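You operate a simulated robot arm through the tools that you are given. There is no shell and no other tool.

You are at the controls of a simulated robot arm. One attempt, no reset.

TASK
Dust the cored and the wedge brick on the tunnel car's upper shelf.
Fine: brake the car first; use the red block brush and put it back; leave the extractor running for the dust; no squeeze, knock or drop; the brake stays on. Set down upright: block brush. What is to be rubbed or washed off counts as gone when no trace of it is left.

The check looks at the end state, three seconds after you hand in, the way a careful person would. Anything else that was tipped, shoved, dropped, spilled or broken makes it a failure.

THE ROBOT
A 6-joint arm with a two-finger gripper, fixed in place. Base frame: the origin is on the floor under the middle of its stand, x ahead of it, y to its left, z up; the work surface is at about z = 1136. Readings come in mm, rad, newtons and seconds.
It reaches about 1572 mm from its shoulder. Its first joint turns from -2.897 to 2.897 rad. Payload 2.45 kg.
The TCP is the grasp point between the finger pads, 20 mm short of the fingertips. In the tool frame z runs along the fingers and y along their closing line. The gripper opens to 140 mm; its body begins 168 mm behind the TCP.
Orientation is told as [roll, pitch, yaw] about the base's x, y, z axes, in that order, counted from this pose: with the fingers straight down and closing along the base's y, the tool's x points along the base's -x, its y along +y and its z along -z.

THE INTERFACE
- The arm moves only by the tool send_rows. Its arguments are lists of equal length, an entry for each row: "travel": the shift along the tool's x, y, z in mm, a list of three; "rot": the turn, a rotation vector about the tool's x, y, z in rad, a list of three; "gripper": the opening, from 0 (shut) to 1 (fully open). In form: {"travel": [[tx, ty, tz], ...], "rot": [[rx, ry, rz], ...], "gripper": [gripper, ...]}. A call has 1 to 20 rows; each row shifts and turns the commanded pose from where the row before left it, along the tool's axes as they then stand. A row lasts 0.2 s, in which the tool goes at most 50 mm and 0.15 rad; a call with a longer step from one row to the next is refused whole, and so is a gripper value outside its range. A pose out of reach is approached as far as the arm can. The call stops where the force on the tool passes 90 N (or 10 N more than at its start, if that is more) or the arm is blocked; 0.2 s more then pass. Each finger travels about 45 mm/s and halts on what it meets, pressing with about 22 N; the grip force reading is that of the motor and also rises with nothing between the fingers. The clock runs only during rows and for 0.2 s after the last one: add rows that do not move to give the fingers time. The reply holds the time, the measured pose of the TCP, the force on the tool along the base axes, the opening and the grip force, in the units named above and with some noise, with the torque about the TCP (base axes, N m) and any sound that the robot's microphone picked up.
- Cameras (640 x 400 px; columns grow to the right, rows downward): "scene" is fixed at [219.5, -650.1, 1842.1]; the picture's right is [0.89, -0.45, 0.00], its down [-0.28, -0.55, -0.79] and it looks along [0.35, 0.71, -0.61] (base axes); focal length 340 px, centre (320, 200). "wrist" rides on the gripper at [78, 11, -209] in the tool frame; the picture's right is [-0.14, 0.99, 0.00], its down [-0.92, -0.13, -0.37] and it looks along [-0.36, -0.05, 0.93] (tool axes); focal length 280 px, centre (320, 200). There is no depth. A picture from a camera that has moved, and an enlarged one, comes with that camera's place and axes in the base frame and with its lens.
- capture(camera): a new picture of that camera. It takes no simulated time.
- enlarge(camera, box): a new picture of the part [left, top, right, bottom] of that camera's present view, enlarged. It takes no simulated time.
- job_done(): hands the job in; it is judged then, once.

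Nothing tells you positions but the pictures and the camera data. Unless the task says otherwise, let go and move clear before handing in.

The tools are called after ">>>" as a command line: name --argument value ..., lists and objects as JSON in quotes. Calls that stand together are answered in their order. send_rows: Moves the arm, as the interface text tells. Its arguments: {"type":"object","properties":{"travel":{"type":"array"},"rot":{"type":"array"},"gripper":{"type":"array"}},"required":["travel","rot","gripper"]} The other tools are called the same way: capture (camera) takes a picture; enlarge (camera, box) takes an enlarged picture of a part of a camera's view; job_done () hands the job in.

At the start:

```text
t: 0.0
tool_pos: [528.0, 203.2, 1462.5]
tool_rot: [0.001, -0.003, 0.001]
ft_force: [-0.6, -0.1, -0.2]
moment: [-0.03, -0.01, 0.02]
opening: 139.8
grip_force: 0.0
```

scene: 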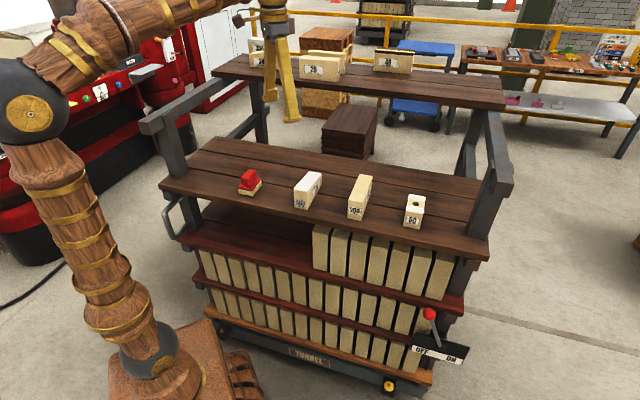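
wrist: 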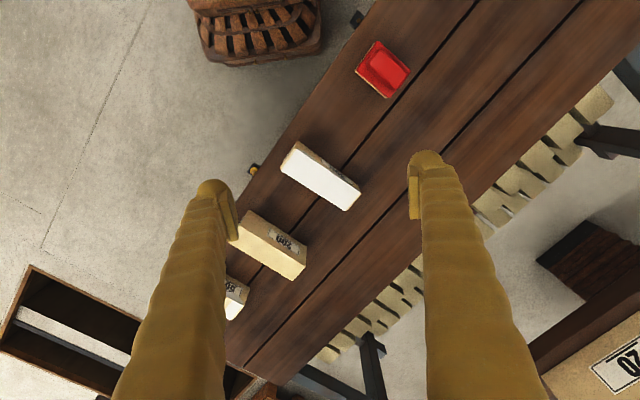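

I see a tunnel car with a middle shelf holding a red brush and three bricks, a top shelf behind with more bricks, and a brake lever with OFF/ON at the right front. I'll look closer before moving anything.

>>> enlarge --camera "scene" --box '[380, 280, 500, 400]'

>>> enlarge --camera "scene" --box '[220, 150, 440, 250]'

>>> enlarge --camera "scene" --box '[0, 0, 220, 140]'

>>> enlarge --camera "scene" --box '[220, 20, 440, 130]'

>>> enlarge --camera "scene" --box '[440, 0, 640, 140]'

>>> enlarge --camera "wrist" --box '[180, 20, 440, 350]'

```text
3.33 times, centred on (440, 340) of scene
camera zoom: at [219.5, -650.1, 1842.1], right [0.89, -0.45, 0.0], down [-0.28, -0.55, -0.79], along [0.35, 0.71, -0.61], focal length 1135 px, centre (-80, -267)
```

zoom: 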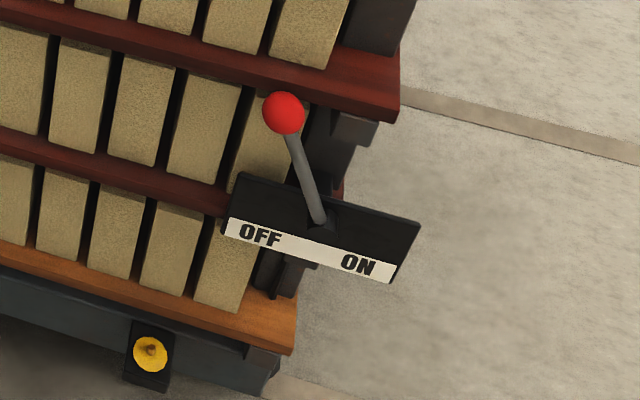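

```text
2.91 times, centred on (330, 200) of scene
camera zoom: at [219.5, -650.1, 1842.1], right [0.89, -0.45, 0.0], down [-0.28, -0.55, -0.79], along [0.35, 0.71, -0.61], focal length 990 px, centre (291, 200)
```

zoom: 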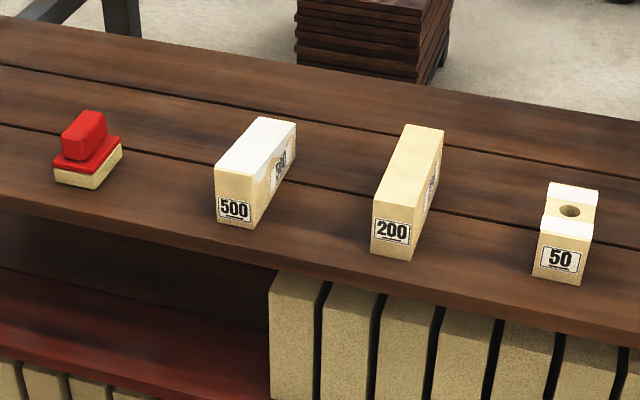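

```text
2.86 times, centred on (110, 70) of scene
camera zoom: at [219.5, -650.1, 1842.1], right [0.89, -0.45, 0.0], down [-0.28, -0.55, -0.79], along [0.35, 0.71, -0.61], focal length 973 px, centre (920, 571)
```

zoom: 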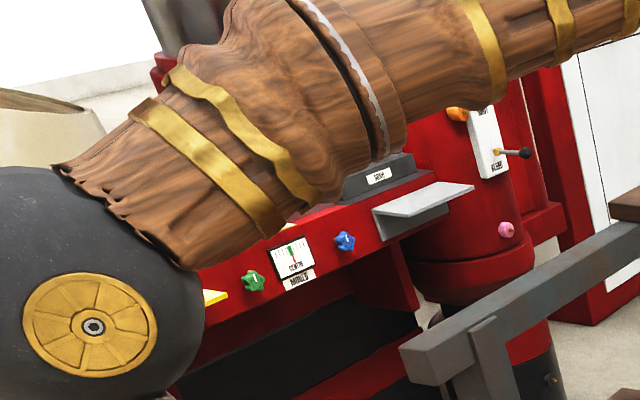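

```text
2.91 times, centred on (330, 75) of scene
camera zoom: at [219.5, -650.1, 1842.1], right [0.89, -0.45, 0.0], down [-0.28, -0.55, -0.79], along [0.35, 0.71, -0.61], focal length 990 px, centre (291, 564)
```

zoom: 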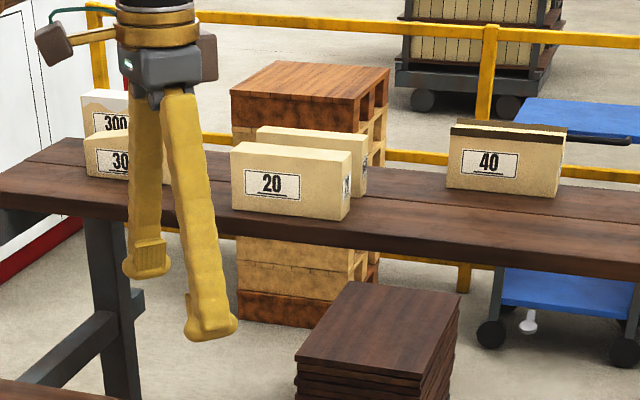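

```text
2.86 times, centred on (540, 70) of scene
camera zoom: at [219.5, -650.1, 1842.1], right [0.89, -0.45, 0.0], down [-0.28, -0.55, -0.79], along [0.35, 0.71, -0.61], focal length 973 px, centre (-309, 571)
```

zoom: 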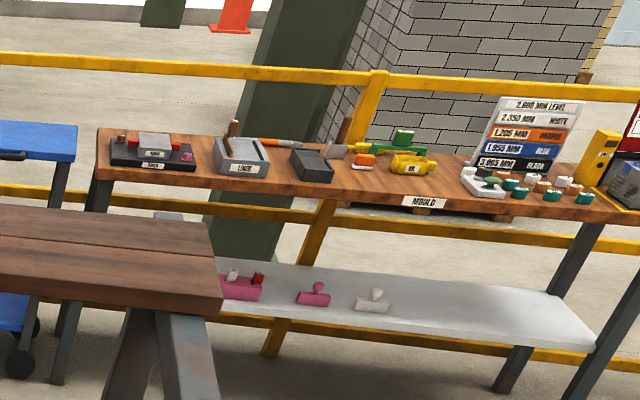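

```text
1.21 times, centred on (310, 185) of wrist
camera zoom: at [448.6, 215.0, 1671.0], right [0.14, 0.99, 0.0], down [0.92, -0.13, 0.37], along [0.37, -0.05, -0.93], focal length 340 px, centre (332, 218)
```

zoom: 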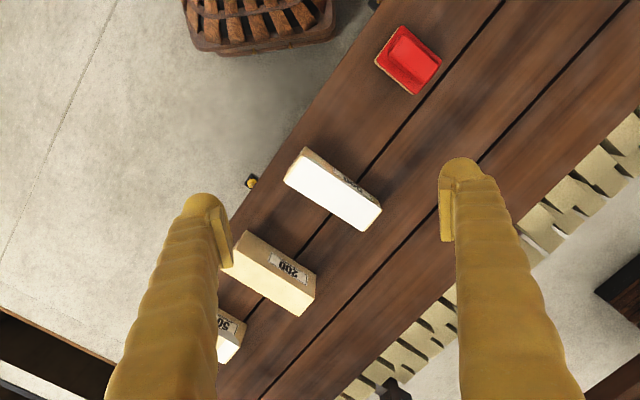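

The brush, a white-topped 500 brick, a 200 brick and a drilled 50 brick stand on the shelf in front of me. I need to read the labels on the red machine, the back shelf and the lever, so I'll zoom further.

>>> enlarge --camera "scene" --box '[150, 20, 210, 60]'

>>> enlarge --camera "scene" --box '[60, 40, 150, 110]'

>>> enlarge --camera "scene" --box '[235, 30, 355, 100]'

>>> enlarge --camera "scene" --box '[350, 30, 430, 80]'

>>> enlarge --camera "scene" --box '[285, 165, 325, 215]'

>>> enlarge --camera "scene" --box '[340, 165, 380, 225]'

>>> enlarge --camera "scene" --box '[395, 185, 435, 235]'

>>> enlarge --camera "scene" --box '[230, 160, 270, 205]'

>>> enlarge --camera "scene" --box '[130, 100, 260, 240]'

>>> enlarge --camera "scene" --box '[400, 90, 530, 260]'

```text
10.00 times, centred on (180, 40) of scene
camera zoom: at [219.5, -650.1, 1842.1], right [0.89, -0.45, 0.0], down [-0.28, -0.55, -0.79], along [0.35, 0.71, -0.61], focal length 3404 px, centre (1720, 1800)
```

zoom: 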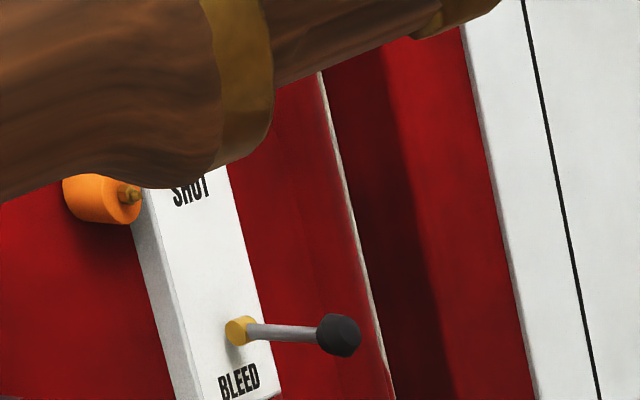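

```text
5.71 times, centred on (105, 75) of scene
camera zoom: at [219.5, -650.1, 1842.1], right [0.89, -0.45, 0.0], down [-0.28, -0.55, -0.79], along [0.35, 0.71, -0.61], focal length 1945 px, centre (1549, 914)
```

zoom: 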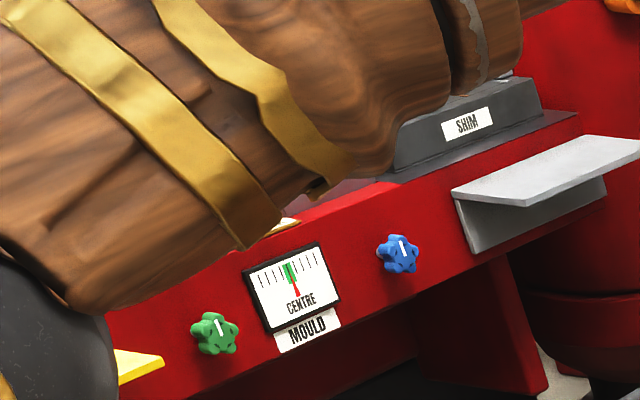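

```text
5.33 times, centred on (295, 65) of scene
camera zoom: at [219.5, -650.1, 1842.1], right [0.89, -0.45, 0.0], down [-0.28, -0.55, -0.79], along [0.35, 0.71, -0.61], focal length 1816 px, centre (453, 920)
```

zoom: 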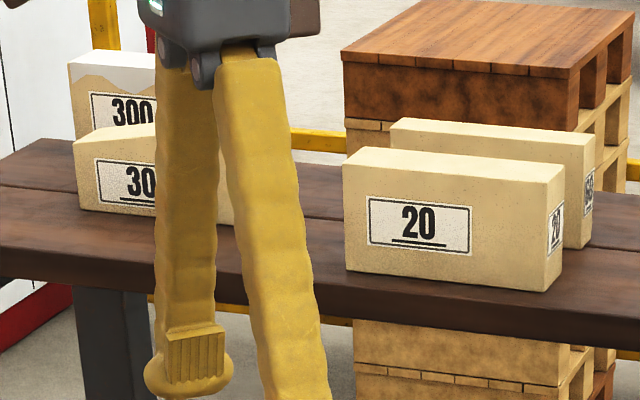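

```text
8.00 times, centred on (390, 55) of scene
camera zoom: at [219.5, -650.1, 1842.1], right [0.89, -0.45, 0.0], down [-0.28, -0.55, -0.79], along [0.35, 0.71, -0.61], focal length 2723 px, centre (-240, 1360)
```

zoom: 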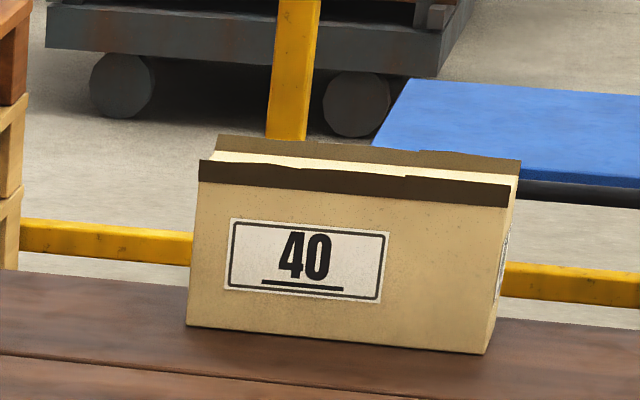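

```text
8.00 times, centred on (305, 190) of scene
camera zoom: at [219.5, -650.1, 1842.1], right [0.89, -0.45, 0.0], down [-0.28, -0.55, -0.79], along [0.35, 0.71, -0.61], focal length 2723 px, centre (440, 280)
```

zoom: 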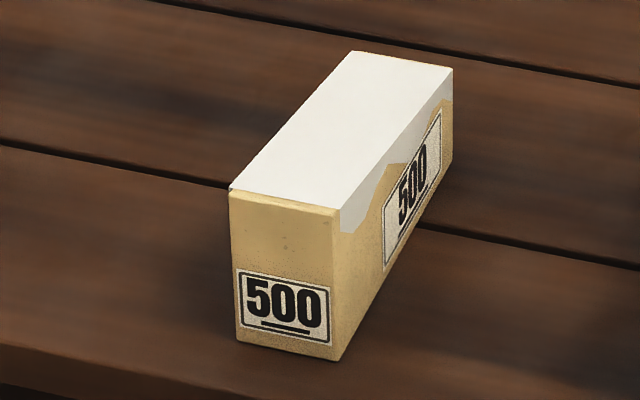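

```text
6.67 times, centred on (360, 195) of scene
camera zoom: at [219.5, -650.1, 1842.1], right [0.89, -0.45, 0.0], down [-0.28, -0.55, -0.79], along [0.35, 0.71, -0.61], focal length 2269 px, centre (53, 233)
```

zoom: 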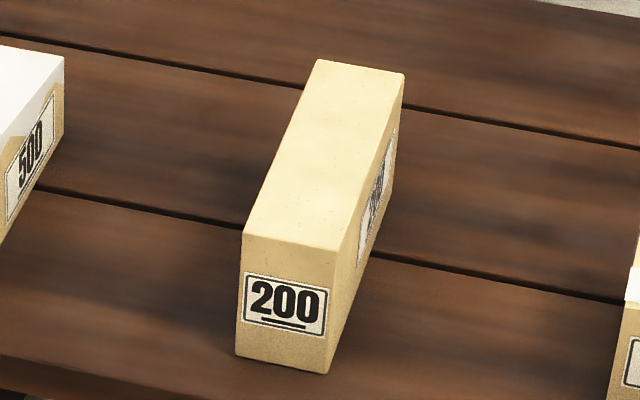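

```text
8.00 times, centred on (415, 210) of scene
camera zoom: at [219.5, -650.1, 1842.1], right [0.89, -0.45, 0.0], down [-0.28, -0.55, -0.79], along [0.35, 0.71, -0.61], focal length 2723 px, centre (-440, 120)
```

zoom: 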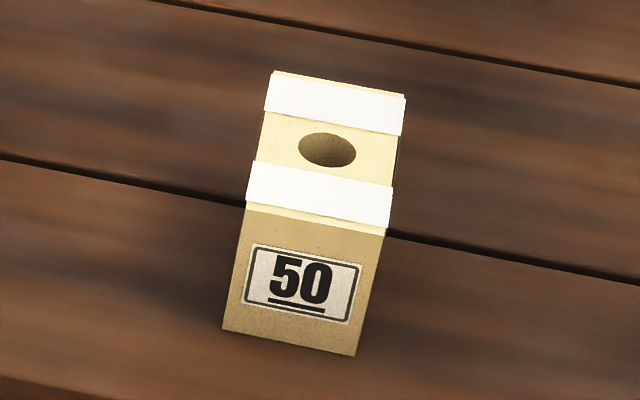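

```text
8.89 times, centred on (250, 182) of scene
camera zoom: at [219.5, -650.1, 1842.1], right [0.89, -0.45, 0.0], down [-0.28, -0.55, -0.79], along [0.35, 0.71, -0.61], focal length 3026 px, centre (942, 356)
```

zoom: 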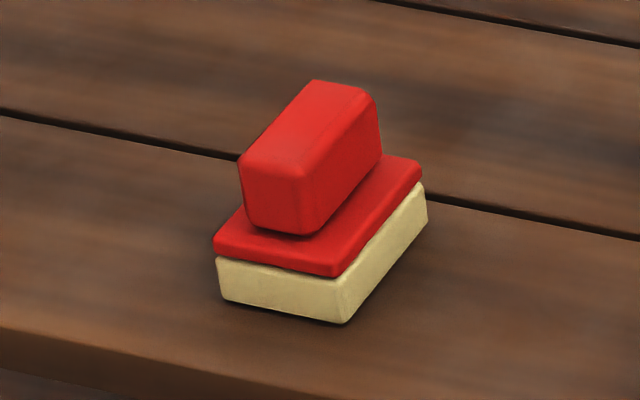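

```text
2.86 times, centred on (195, 170) of scene
camera zoom: at [219.5, -650.1, 1842.1], right [0.89, -0.45, 0.0], down [-0.28, -0.55, -0.79], along [0.35, 0.71, -0.61], focal length 973 px, centre (677, 286)
```

zoom: 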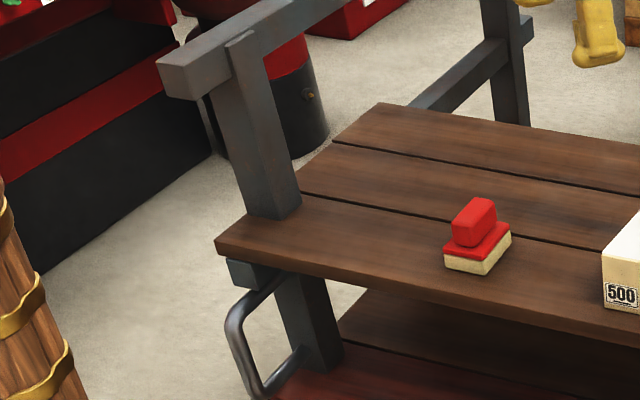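

```text
2.35 times, centred on (465, 175) of scene
camera zoom: at [219.5, -650.1, 1842.1], right [0.89, -0.45, 0.0], down [-0.28, -0.55, -0.79], along [0.35, 0.71, -0.61], focal length 801 px, centre (-21, 259)
```

zoom: 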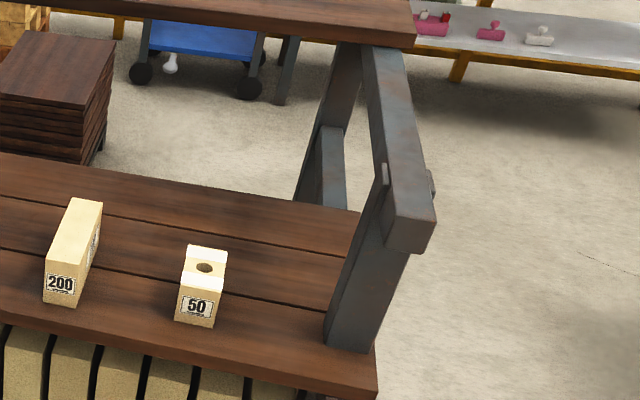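

The back shelf seems to be carried by the same grey frame, so which shelf counts as "upper" isn't settled, and I haven't found the extractor. I'll zoom on the remaining details of the car and the surroundings.

>>> enlarge --camera "scene" --box '[370, 365, 410, 400]'

>>> enlarge --camera "scene" --box '[270, 330, 350, 380]'

>>> enlarge --camera "scene" --box '[230, 30, 290, 80]'

>>> enlarge --camera "scene" --box '[460, 30, 560, 90]'

>>> enlarge --camera "scene" --box '[550, 20, 640, 90]'

>>> enlarge --camera "scene" --box '[0, 0, 80, 60]'

>>> enlarge --camera "scene" --box '[180, 0, 300, 80]'

>>> enlarge --camera "scene" --box '[0, 200, 130, 320]'

>>> enlarge --camera "wrist" --box '[440, 230, 640, 400]'

>>> enlarge --camera "wrist" --box '[0, 250, 160, 400]'

```text
11.43 times, centred on (390, 382) of scene
camera zoom: at [219.5, -650.1, 1842.1], right [0.89, -0.45, 0.0], down [-0.28, -0.55, -0.79], along [0.35, 0.71, -0.61], focal length 3890 px, centre (-480, -1886)
```

zoom: 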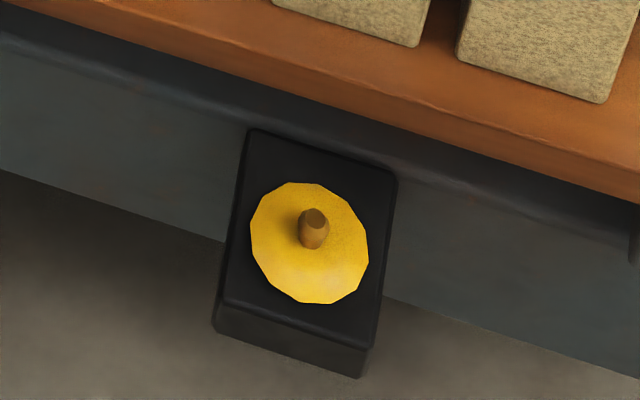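

```text
8.00 times, centred on (310, 355) of scene
camera zoom: at [219.5, -650.1, 1842.1], right [0.89, -0.45, 0.0], down [-0.28, -0.55, -0.79], along [0.35, 0.71, -0.61], focal length 2723 px, centre (400, -1040)
```

zoom: 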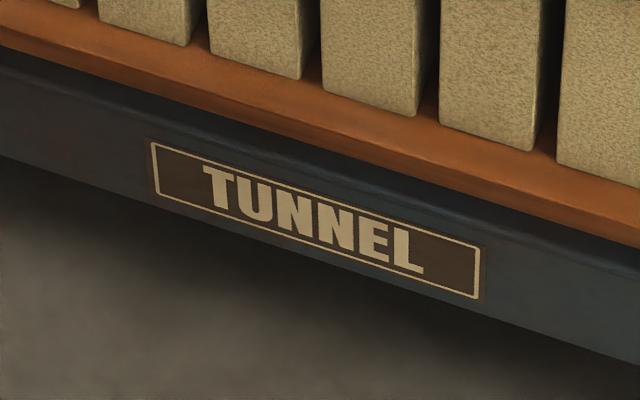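

```text
8.00 times, centred on (260, 55) of scene
camera zoom: at [219.5, -650.1, 1842.1], right [0.89, -0.45, 0.0], down [-0.28, -0.55, -0.79], along [0.35, 0.71, -0.61], focal length 2723 px, centre (800, 1360)
```

zoom: 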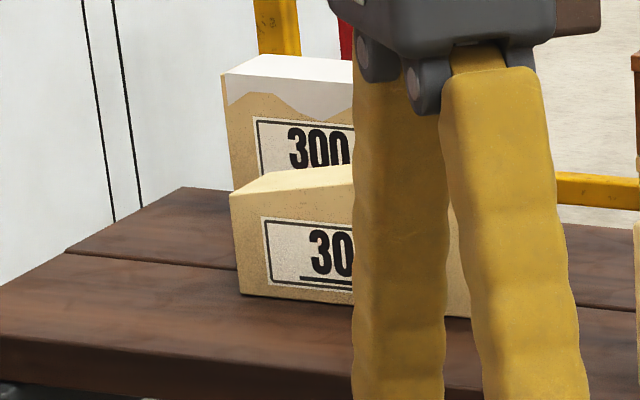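

```text
6.40 times, centred on (510, 60) of scene
camera zoom: at [219.5, -650.1, 1842.1], right [0.89, -0.45, 0.0], down [-0.28, -0.55, -0.79], along [0.35, 0.71, -0.61], focal length 2179 px, centre (-896, 1096)
```

zoom: 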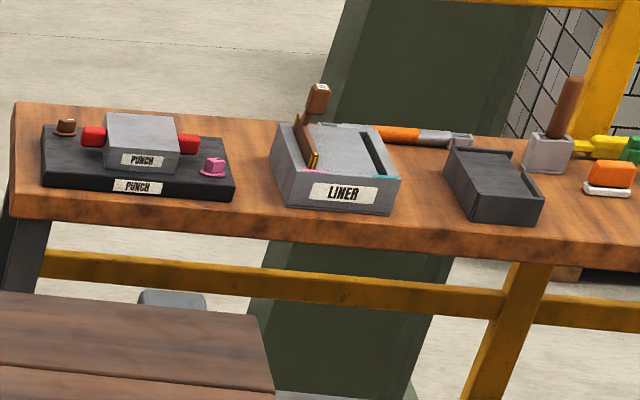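

```text
5.71 times, centred on (595, 55) of scene
camera zoom: at [219.5, -650.1, 1842.1], right [0.89, -0.45, 0.0], down [-0.28, -0.55, -0.79], along [0.35, 0.71, -0.61], focal length 1945 px, centre (-1251, 1029)
```

zoom: 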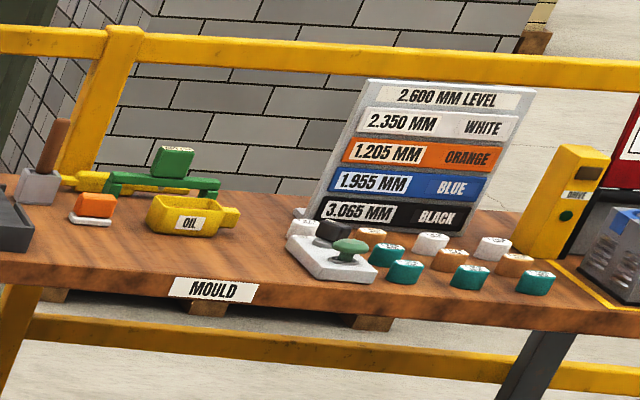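

```text
6.67 times, centred on (40, 30) of scene
camera zoom: at [219.5, -650.1, 1842.1], right [0.89, -0.45, 0.0], down [-0.28, -0.55, -0.79], along [0.35, 0.71, -0.61], focal length 2269 px, centre (2187, 1333)
```

zoom: 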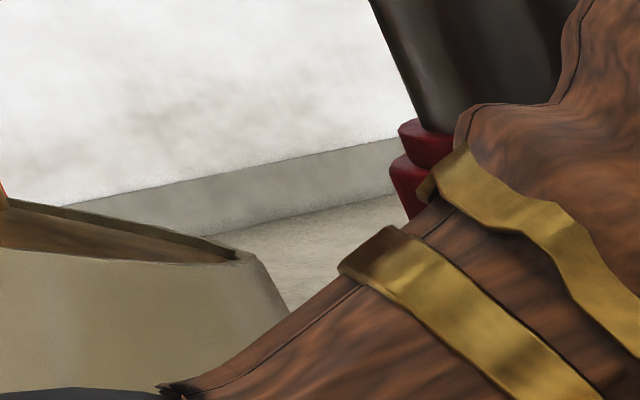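

```text
5.00 times, centred on (240, 40) of scene
camera zoom: at [219.5, -650.1, 1842.1], right [0.89, -0.45, 0.0], down [-0.28, -0.55, -0.79], along [0.35, 0.71, -0.61], focal length 1702 px, centre (720, 1000)
```

zoom: 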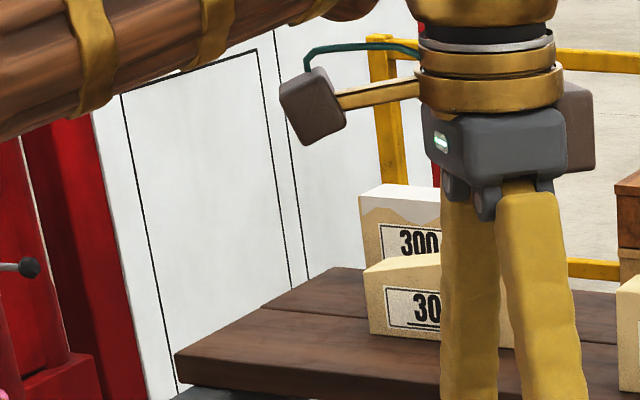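

```text
3.33 times, centred on (65, 260) of scene
camera zoom: at [219.5, -650.1, 1842.1], right [0.89, -0.45, 0.0], down [-0.28, -0.55, -0.79], along [0.35, 0.71, -0.61], focal length 1135 px, centre (1170, 0)
```

zoom: 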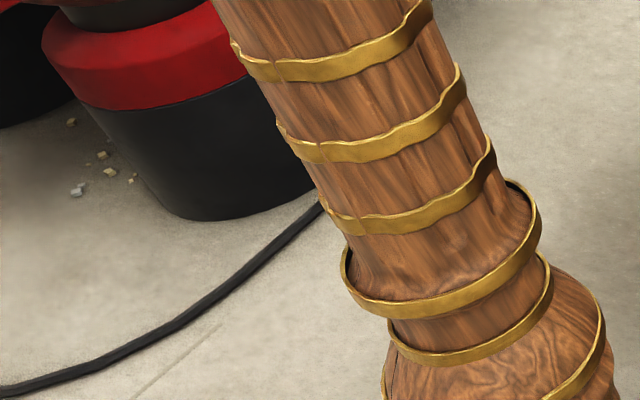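

```text
2.35 times, centred on (540, 315) of wrist
camera zoom: at [448.6, 215.0, 1671.0], right [0.14, 0.99, 0.0], down [0.92, -0.13, 0.37], along [0.37, -0.05, -0.93], focal length 660 px, centre (-198, -71)
```

zoom: 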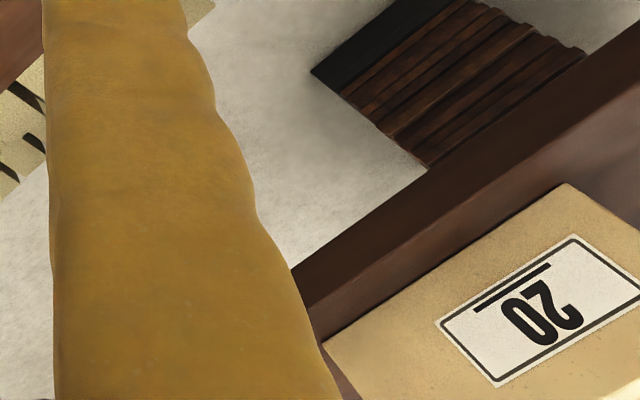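

```text
2.67 times, centred on (80, 325) of wrist
camera zoom: at [448.6, 215.0, 1671.0], right [0.14, 0.99, 0.0], down [0.92, -0.13, 0.37], along [0.37, -0.05, -0.93], focal length 748 px, centre (960, -133)
```

zoom: 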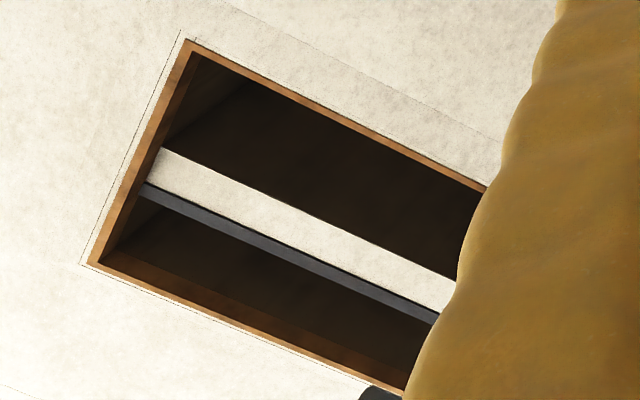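

The front deck lies at about 45° to my axes, from roughly (165, 489) to (937, -271). The raised back shelf at about z 1414 carries the 300, 30, 20 and 40 bricks and one more. I'll lift and turn the wrist camera to see the back shelf and identify the bricks.

>>> send_rows --travel '[[0, 0, -30], [0, 0, -30], [0, 0, -30], [0, 0, -30], [0, 0, -30], [0, 0, -30], [0, 0, 0]]' --rot '[[0, 0, -0.13], [0, 0, -0.13], [0, 0, -0.13], [0, 0, -0.13], [0, 0, -0.13], [0, 0, -0.135], [0, 0, 0]]' --gripper '[1, 1, 1, 1, 1, 1, 1]'

>>> capture --camera "wrist"

>>> capture --camera "scene"

```text
t: 1.6
tool_pos: [523.3, 201.8, 1599.6]
tool_rot: [-0.006, -0.013, 0.787]
ft_force: [-0.7, 0.4, -0.1]
moment: [-0.02, 0.02, 0.0]
opening: 139.9
grip_force: 0.1
out of reach, approached as far as the arm can: row 5, 6
```

```text
taken
camera wrist: at [456.6, 153.4, 1806.2], right [-0.6, 0.8, 0.0], down [0.74, 0.56, 0.38], along [0.31, 0.23, -0.92], focal length 280 px, centre (320, 200)
```

wrist: 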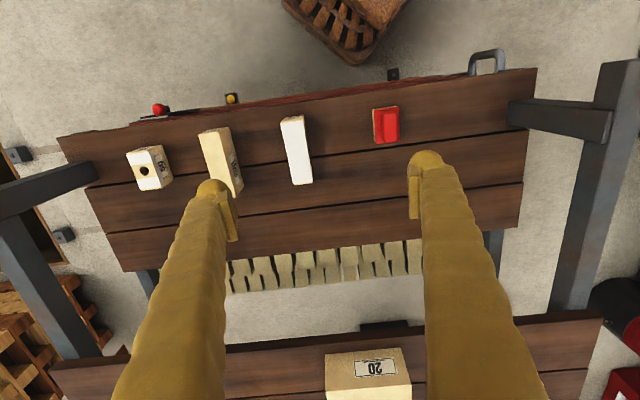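

```text
taken
```

scene: 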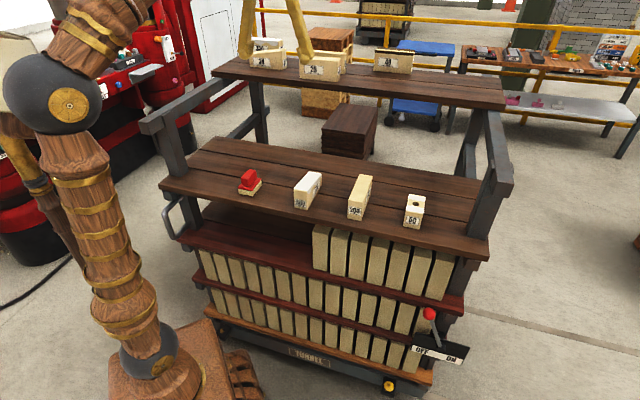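

From here the front deck shows the 50, 200 and 500 bricks and the brush. The arm ran out of reach at TCP z 1600. I'll zoom on the bricks in this top view to compare their shapes and dust.

>>> enlarge --camera "wrist" --box '[110, 90, 270, 210]'

>>> enlarge --camera "wrist" --box '[260, 90, 420, 210]'

>>> enlarge --camera "wrist" --box '[300, 320, 440, 400]'

>>> enlarge --camera "scene" --box '[235, 25, 295, 80]'

>>> enlarge --camera "scene" --box '[290, 40, 360, 90]'

>>> enlarge --camera "scene" --box '[70, 0, 230, 130]'

```text
3.33 times, centred on (190, 150) of wrist
camera zoom: at [456.6, 153.4, 1806.2], right [-0.6, 0.8, 0.0], down [0.74, 0.56, 0.38], along [0.31, 0.23, -0.92], focal length 935 px, centre (753, 367)
```

zoom: 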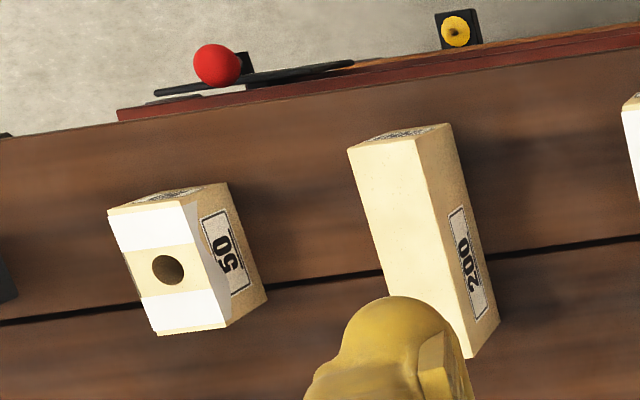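

```text
3.33 times, centred on (340, 150) of wrist
camera zoom: at [456.6, 153.4, 1806.2], right [-0.6, 0.8, 0.0], down [0.74, 0.56, 0.38], along [0.31, 0.23, -0.92], focal length 935 px, centre (253, 367)
```

zoom: 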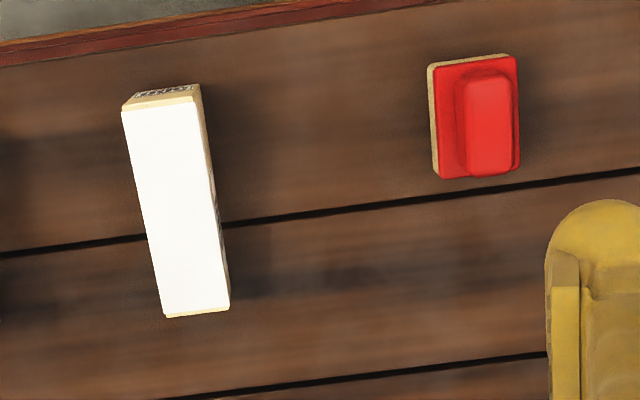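

```text
4.57 times, centred on (370, 360) of wrist
camera zoom: at [456.6, 153.4, 1806.2], right [-0.6, 0.8, 0.0], down [0.74, 0.56, 0.38], along [0.31, 0.23, -0.92], focal length 1282 px, centre (91, -531)
```

zoom: 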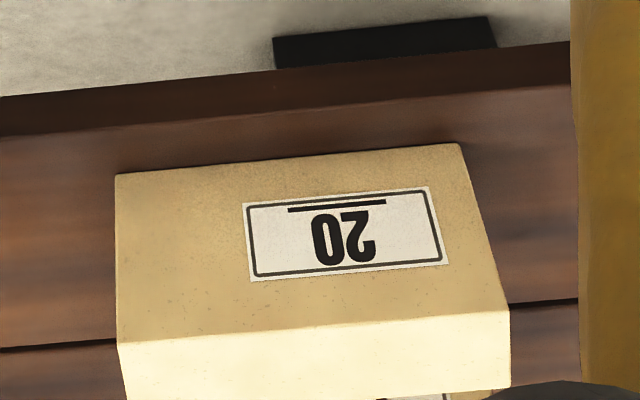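

```text
7.27 times, centred on (265, 52) of scene
camera zoom: at [219.5, -650.1, 1842.1], right [0.89, -0.45, 0.0], down [-0.28, -0.55, -0.79], along [0.35, 0.71, -0.61], focal length 2476 px, centre (720, 1273)
```

zoom: 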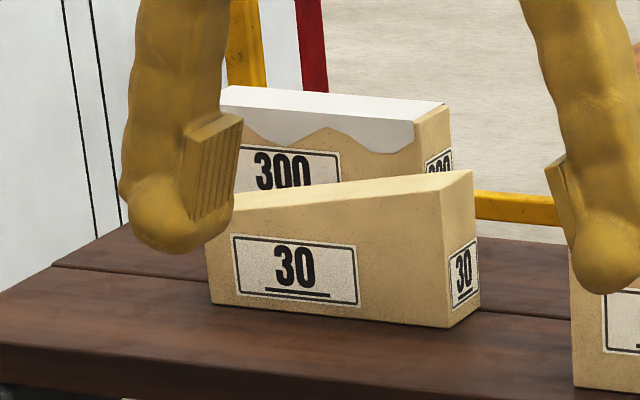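

```text
8.00 times, centred on (325, 65) of scene
camera zoom: at [219.5, -650.1, 1842.1], right [0.89, -0.45, 0.0], down [-0.28, -0.55, -0.79], along [0.35, 0.71, -0.61], focal length 2723 px, centre (280, 1280)
```

zoom: 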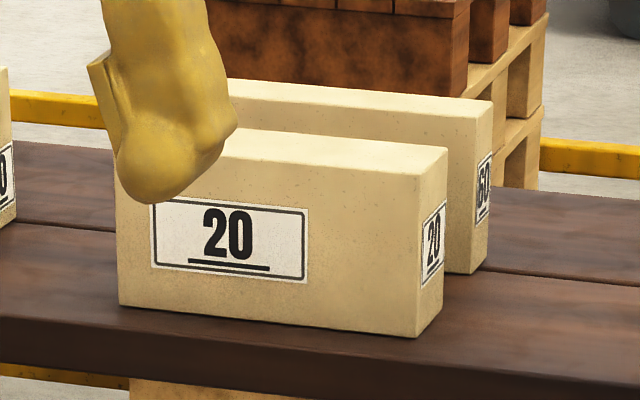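

```text
3.08 times, centred on (150, 65) of scene
camera zoom: at [219.5, -650.1, 1842.1], right [0.89, -0.45, 0.0], down [-0.28, -0.55, -0.79], along [0.35, 0.71, -0.61], focal length 1047 px, centre (843, 615)
```

zoom: 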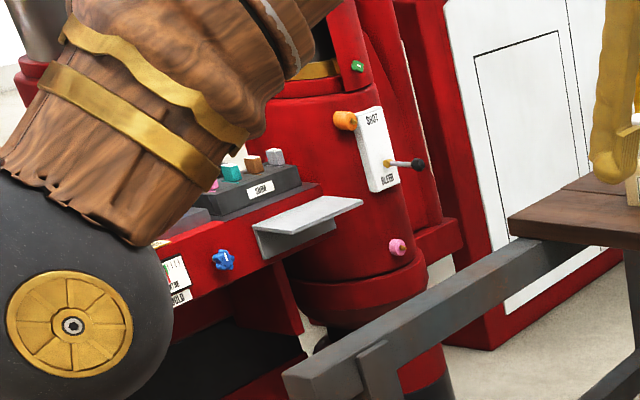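

The 30 brick on the back shelf tapers, and the 500 on the front deck may taper along its length too. I need oblique views of both shelves, so I'll tilt the tool forward to look at the back shelf.

>>> send_rows --travel '[[0, 0, 0], [0, 0, 0], [0, 0, 0], [0, 0, 0], [0, 0, 0], [0, 0, 0]]' --rot '[[0, -0.13, 0], [0, -0.13, 0], [0, -0.13, 0], [0, -0.13, 0], [0, -0.13, 0], [0, 0, 0]]' --gripper '[1, 1, 1, 1, 1, 1]'

>>> capture --camera "wrist"

>>> capture --camera "scene"

```text
t: 3.0
tool_pos: [523.7, 203.4, 1598.9]
tool_rot: [-0.002, -0.653, 0.785]
ft_force: [-0.6, 0.1, 0.3]
moment: [-0.01, 0.01, -0.01]
opening: 139.9
grip_force: 0.0
```

```text
taken
camera wrist: at [381.5, 76.8, 1716.6], right [-0.62, 0.78, 0.08], down [0.45, 0.27, 0.85], along [0.64, 0.57, -0.52], focal length 280 px, centre (320, 200)
```

wrist: 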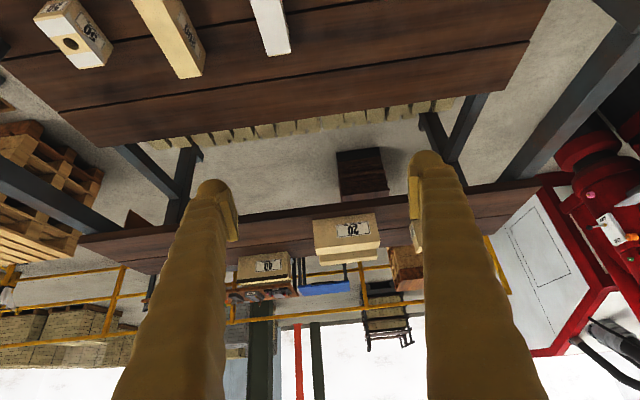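

```text
taken
```

scene: 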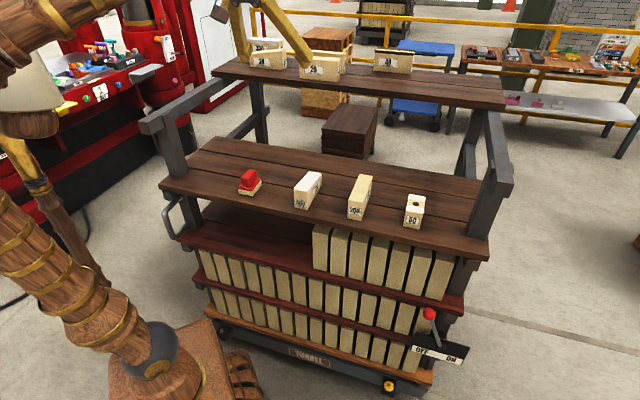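

The view is upside-down, but it shows the back shelf with 20, 60 and 40, and a red press at the right with levers. I'll zoom in on these, and on the part of the machine now uncovered in the scene camera.

>>> enlarge --camera "scene" --box '[40, 10, 220, 120]'

>>> enlarge --camera "scene" --box '[200, 0, 320, 80]'

>>> enlarge --camera "wrist" --box '[220, 190, 420, 310]'

>>> enlarge --camera "wrist" --box '[480, 120, 640, 400]'

>>> enlarge --camera "wrist" --box '[20, 0, 300, 90]'

>>> enlarge --camera "wrist" --box '[0, 200, 130, 400]'

```text
3.56 times, centred on (130, 65) of scene
camera zoom: at [219.5, -650.1, 1842.1], right [0.89, -0.45, 0.0], down [-0.28, -0.55, -0.79], along [0.35, 0.71, -0.61], focal length 1210 px, centre (996, 680)
```

zoom: 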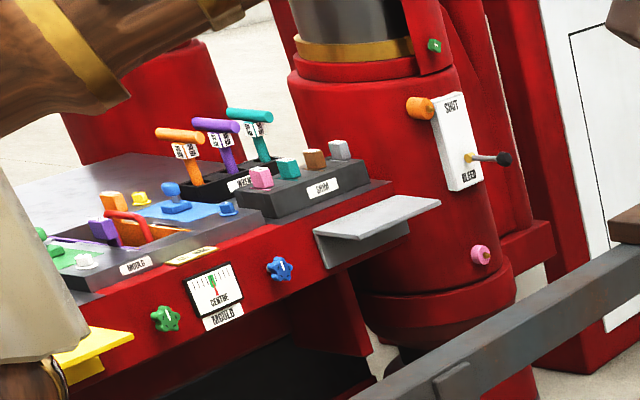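

```text
5.00 times, centred on (260, 40) of scene
camera zoom: at [219.5, -650.1, 1842.1], right [0.89, -0.45, 0.0], down [-0.28, -0.55, -0.79], along [0.35, 0.71, -0.61], focal length 1702 px, centre (620, 1000)
```

zoom: 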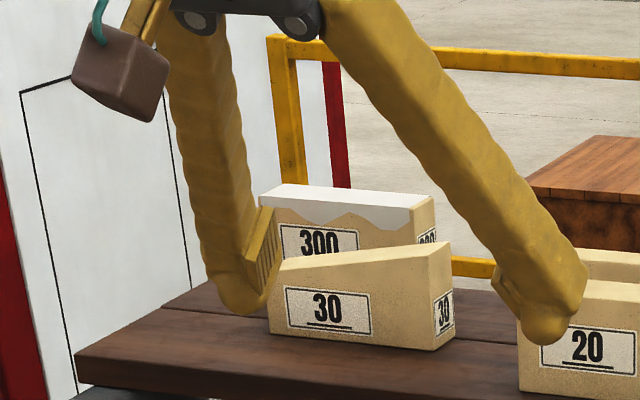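

```text
3.20 times, centred on (320, 250) of wrist
camera zoom: at [381.5, 76.8, 1716.6], right [-0.62, 0.78, 0.08], down [0.45, 0.27, 0.85], along [0.64, 0.57, -0.52], focal length 897 px, centre (320, 40)
```

zoom: 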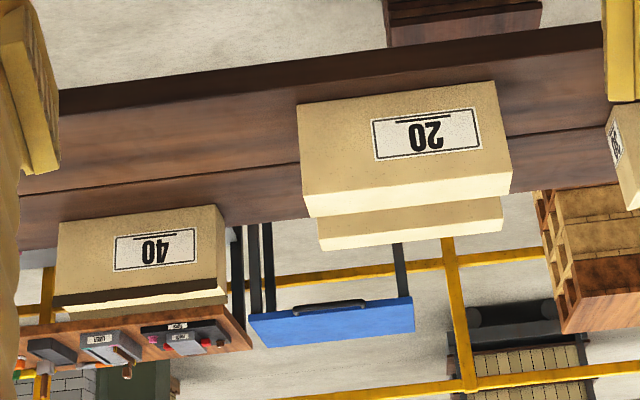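

```text
1.43 times, centred on (560, 260) of wrist
camera zoom: at [381.5, 76.8, 1716.6], right [-0.62, 0.78, 0.08], down [0.45, 0.27, 0.85], along [0.64, 0.57, -0.52], focal length 401 px, centre (-23, 114)
```

zoom: 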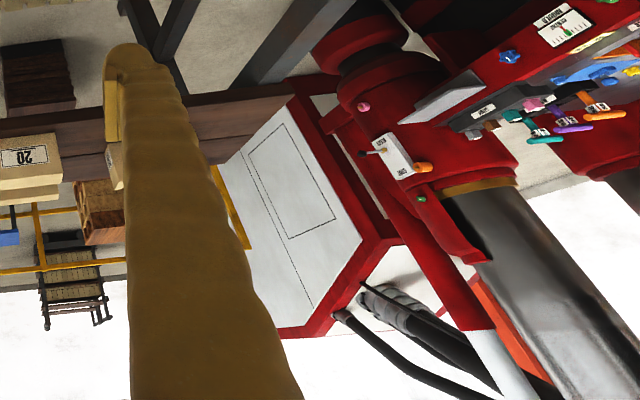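

```text
2.29 times, centred on (160, 45) of wrist
camera zoom: at [381.5, 76.8, 1716.6], right [-0.62, 0.78, 0.08], down [0.45, 0.27, 0.85], along [0.64, 0.57, -0.52], focal length 641 px, centre (686, 554)
```

zoom: 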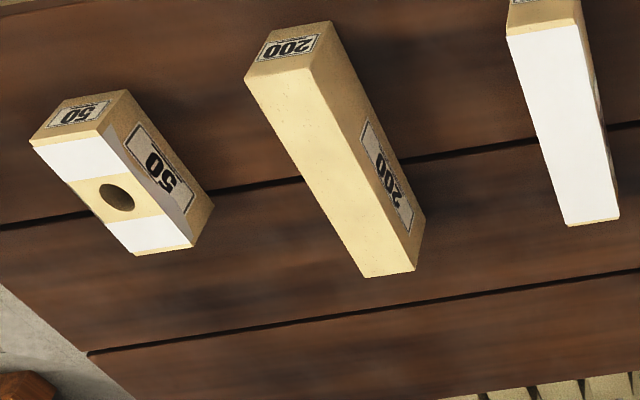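

```text
2.00 times, centred on (65, 300) of wrist
camera zoom: at [381.5, 76.8, 1716.6], right [-0.62, 0.78, 0.08], down [0.45, 0.27, 0.85], along [0.64, 0.57, -0.52], focal length 561 px, centre (830, 0)
```

zoom: 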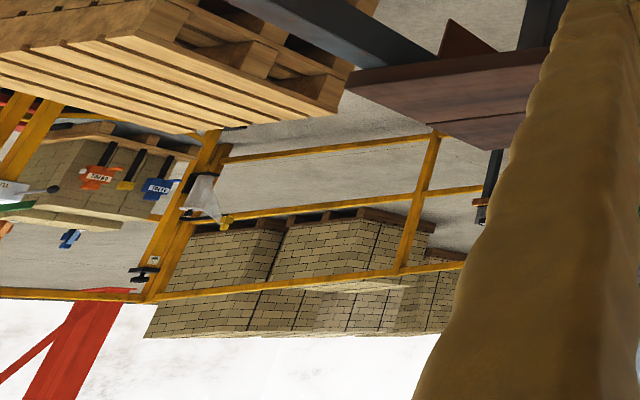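

The 50 is the cored brick, and the 500 looks like the dusty wedge on the same shelf. The extractor's control still isn't found, and there are objects out to the right past the scene view. I'll swing the wrist camera right to survey.

>>> send_rows --travel '[[0, 0, 0], [0, 0, 0], [0, 0, 0], [0, 0, 0], [0, 0, 0], [0, 0, 0], [0, 0, 0], [0, 0, 0], [0, 0, 0]]' --rot '[[0.088, 0, 0.115], [0.088, 0, 0.115], [0.088, 0, 0.115], [0.088, 0, 0.115], [0.088, 0, 0.115], [0.088, 0, 0.115], [0.088, 0, 0.115], [0.088, 0, 0.115], [0, 0, 0]]' --gripper '[1, 1, 1, 1, 1, 1, 1, 1, 1]'

>>> capture --camera "wrist"

>>> capture --camera "scene"

```text
t: 5.0
tool_pos: [523.0, 203.6, 1598.4]
tool_rot: [-0.003, -0.653, -0.374]
ft_force: [-0.6, 0.6, 1.0]
moment: [0.0, -0.02, -0.02]
opening: 139.8
grip_force: 0.1
```

```text
taken
camera wrist: at [351.1, 282.2, 1716.4], right [0.46, 0.88, 0.08], down [0.43, -0.3, 0.85], along [0.78, -0.36, -0.52], focal length 280 px, centre (320, 200)
```

wrist: 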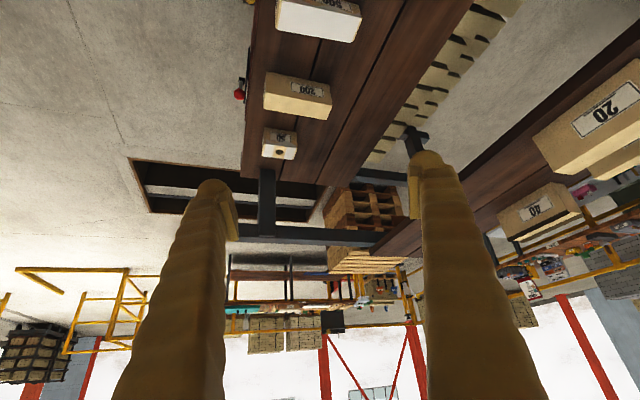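

```text
taken
```

scene: 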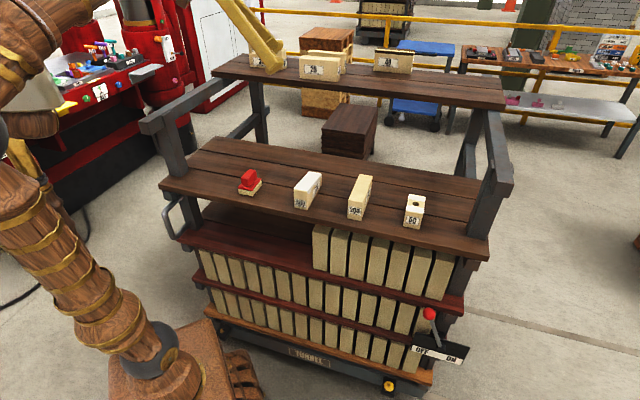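

Now I see the pit, pallets, a yellow guard frame and distant tables. I'll keep swinging right and zoom in on the parts that might be an extractor.

>>> enlarge --camera "wrist" --box '[220, 240, 440, 370]'

>>> enlarge --camera "wrist" --box '[0, 250, 160, 400]'

>>> enlarge --camera "wrist" --box '[220, 0, 380, 170]'

>>> send_rows --travel '[[0, 0, 0], [0, 0, 0], [0, 0, 0], [0, 0, 0], [0, 0, 0], [0, 0, 0], [0, 0, 0], [0, 0, 0]]' --rot '[[0.088, 0, 0.115], [0.088, 0, 0.115], [0.088, 0, 0.115], [0.088, 0, 0.115], [0.088, 0, 0.115], [0.088, 0, 0.115], [0.088, 0, 0.115], [0, 0, 0]]' --gripper '[1, 1, 1, 1, 1, 1, 1, 1]'

>>> capture --camera "wrist"

>>> capture --camera "scene"

```text
2.91 times, centred on (330, 305) of wrist
camera zoom: at [351.1, 282.2, 1716.4], right [0.46, 0.88, 0.08], down [0.43, -0.3, 0.85], along [0.78, -0.36, -0.52], focal length 816 px, centre (291, -106)
```

zoom: 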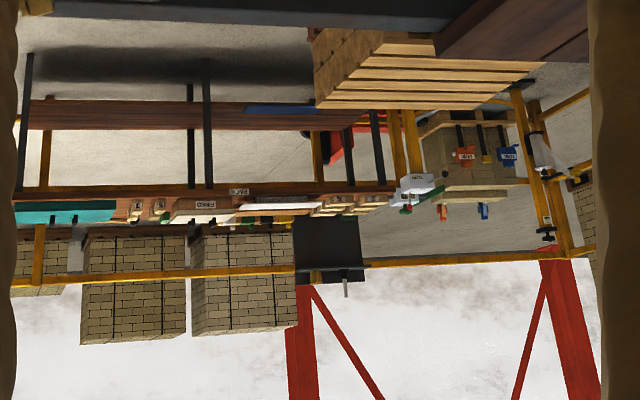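

```text
2.67 times, centred on (80, 325) of wrist
camera zoom: at [351.1, 282.2, 1716.4], right [0.46, 0.88, 0.08], down [0.43, -0.3, 0.85], along [0.78, -0.36, -0.52], focal length 748 px, centre (960, -133)
```

zoom: 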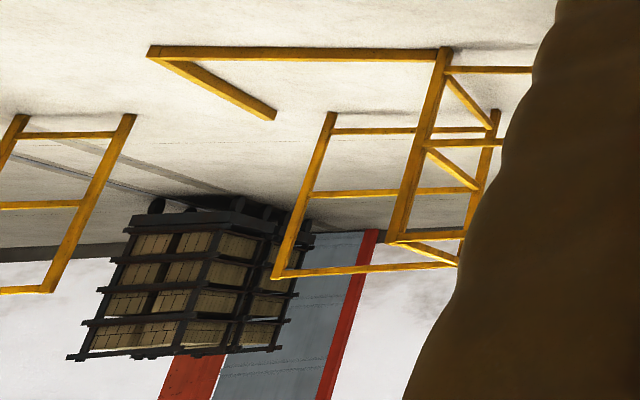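

```text
2.35 times, centred on (300, 85) of wrist
camera zoom: at [351.1, 282.2, 1716.4], right [0.46, 0.88, 0.08], down [0.43, -0.3, 0.85], along [0.78, -0.36, -0.52], focal length 660 px, centre (367, 471)
```

zoom: 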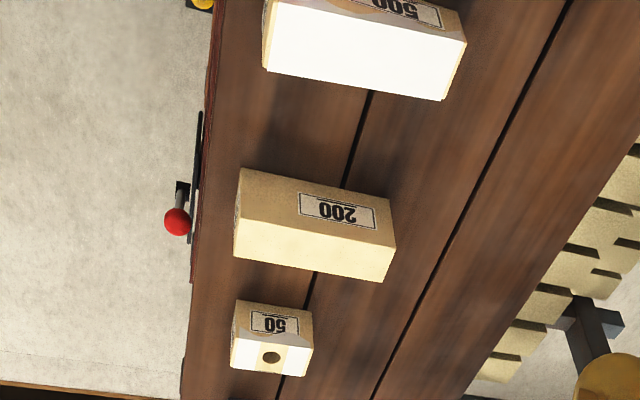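

```text
t: 6.8
tool_pos: [540.4, 174.0, 1548.4]
tool_rot: [0.019, -0.651, -1.388]
ft_force: [-0.4, -0.2, -0.2]
moment: [0.02, 0.03, 0.04]
opening: 140.1
grip_force: 0.1
out of reach, approached as far as the arm can: row 6, 7
```

```text
taken
camera wrist: at [512.3, 360.8, 1666.0], right [0.99, 0.08, 0.1], down [-0.04, -0.53, 0.85], along [0.12, -0.85, -0.52], focal length 280 px, centre (320, 200)
```

wrist: 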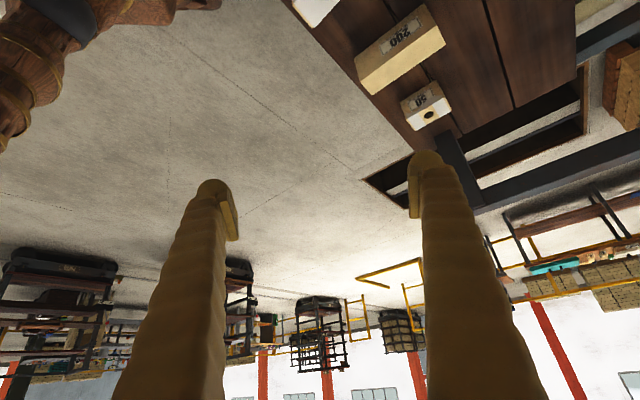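

```text
taken
```

scene: 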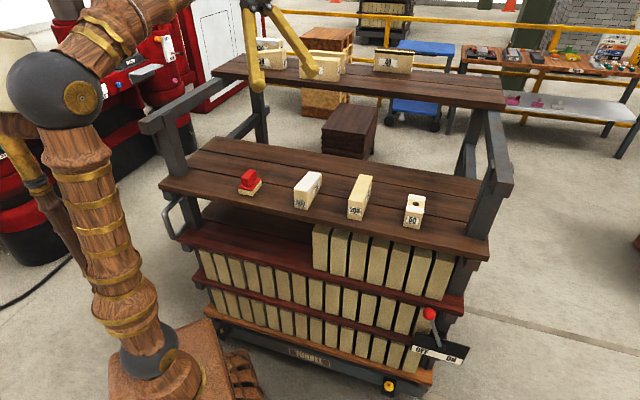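

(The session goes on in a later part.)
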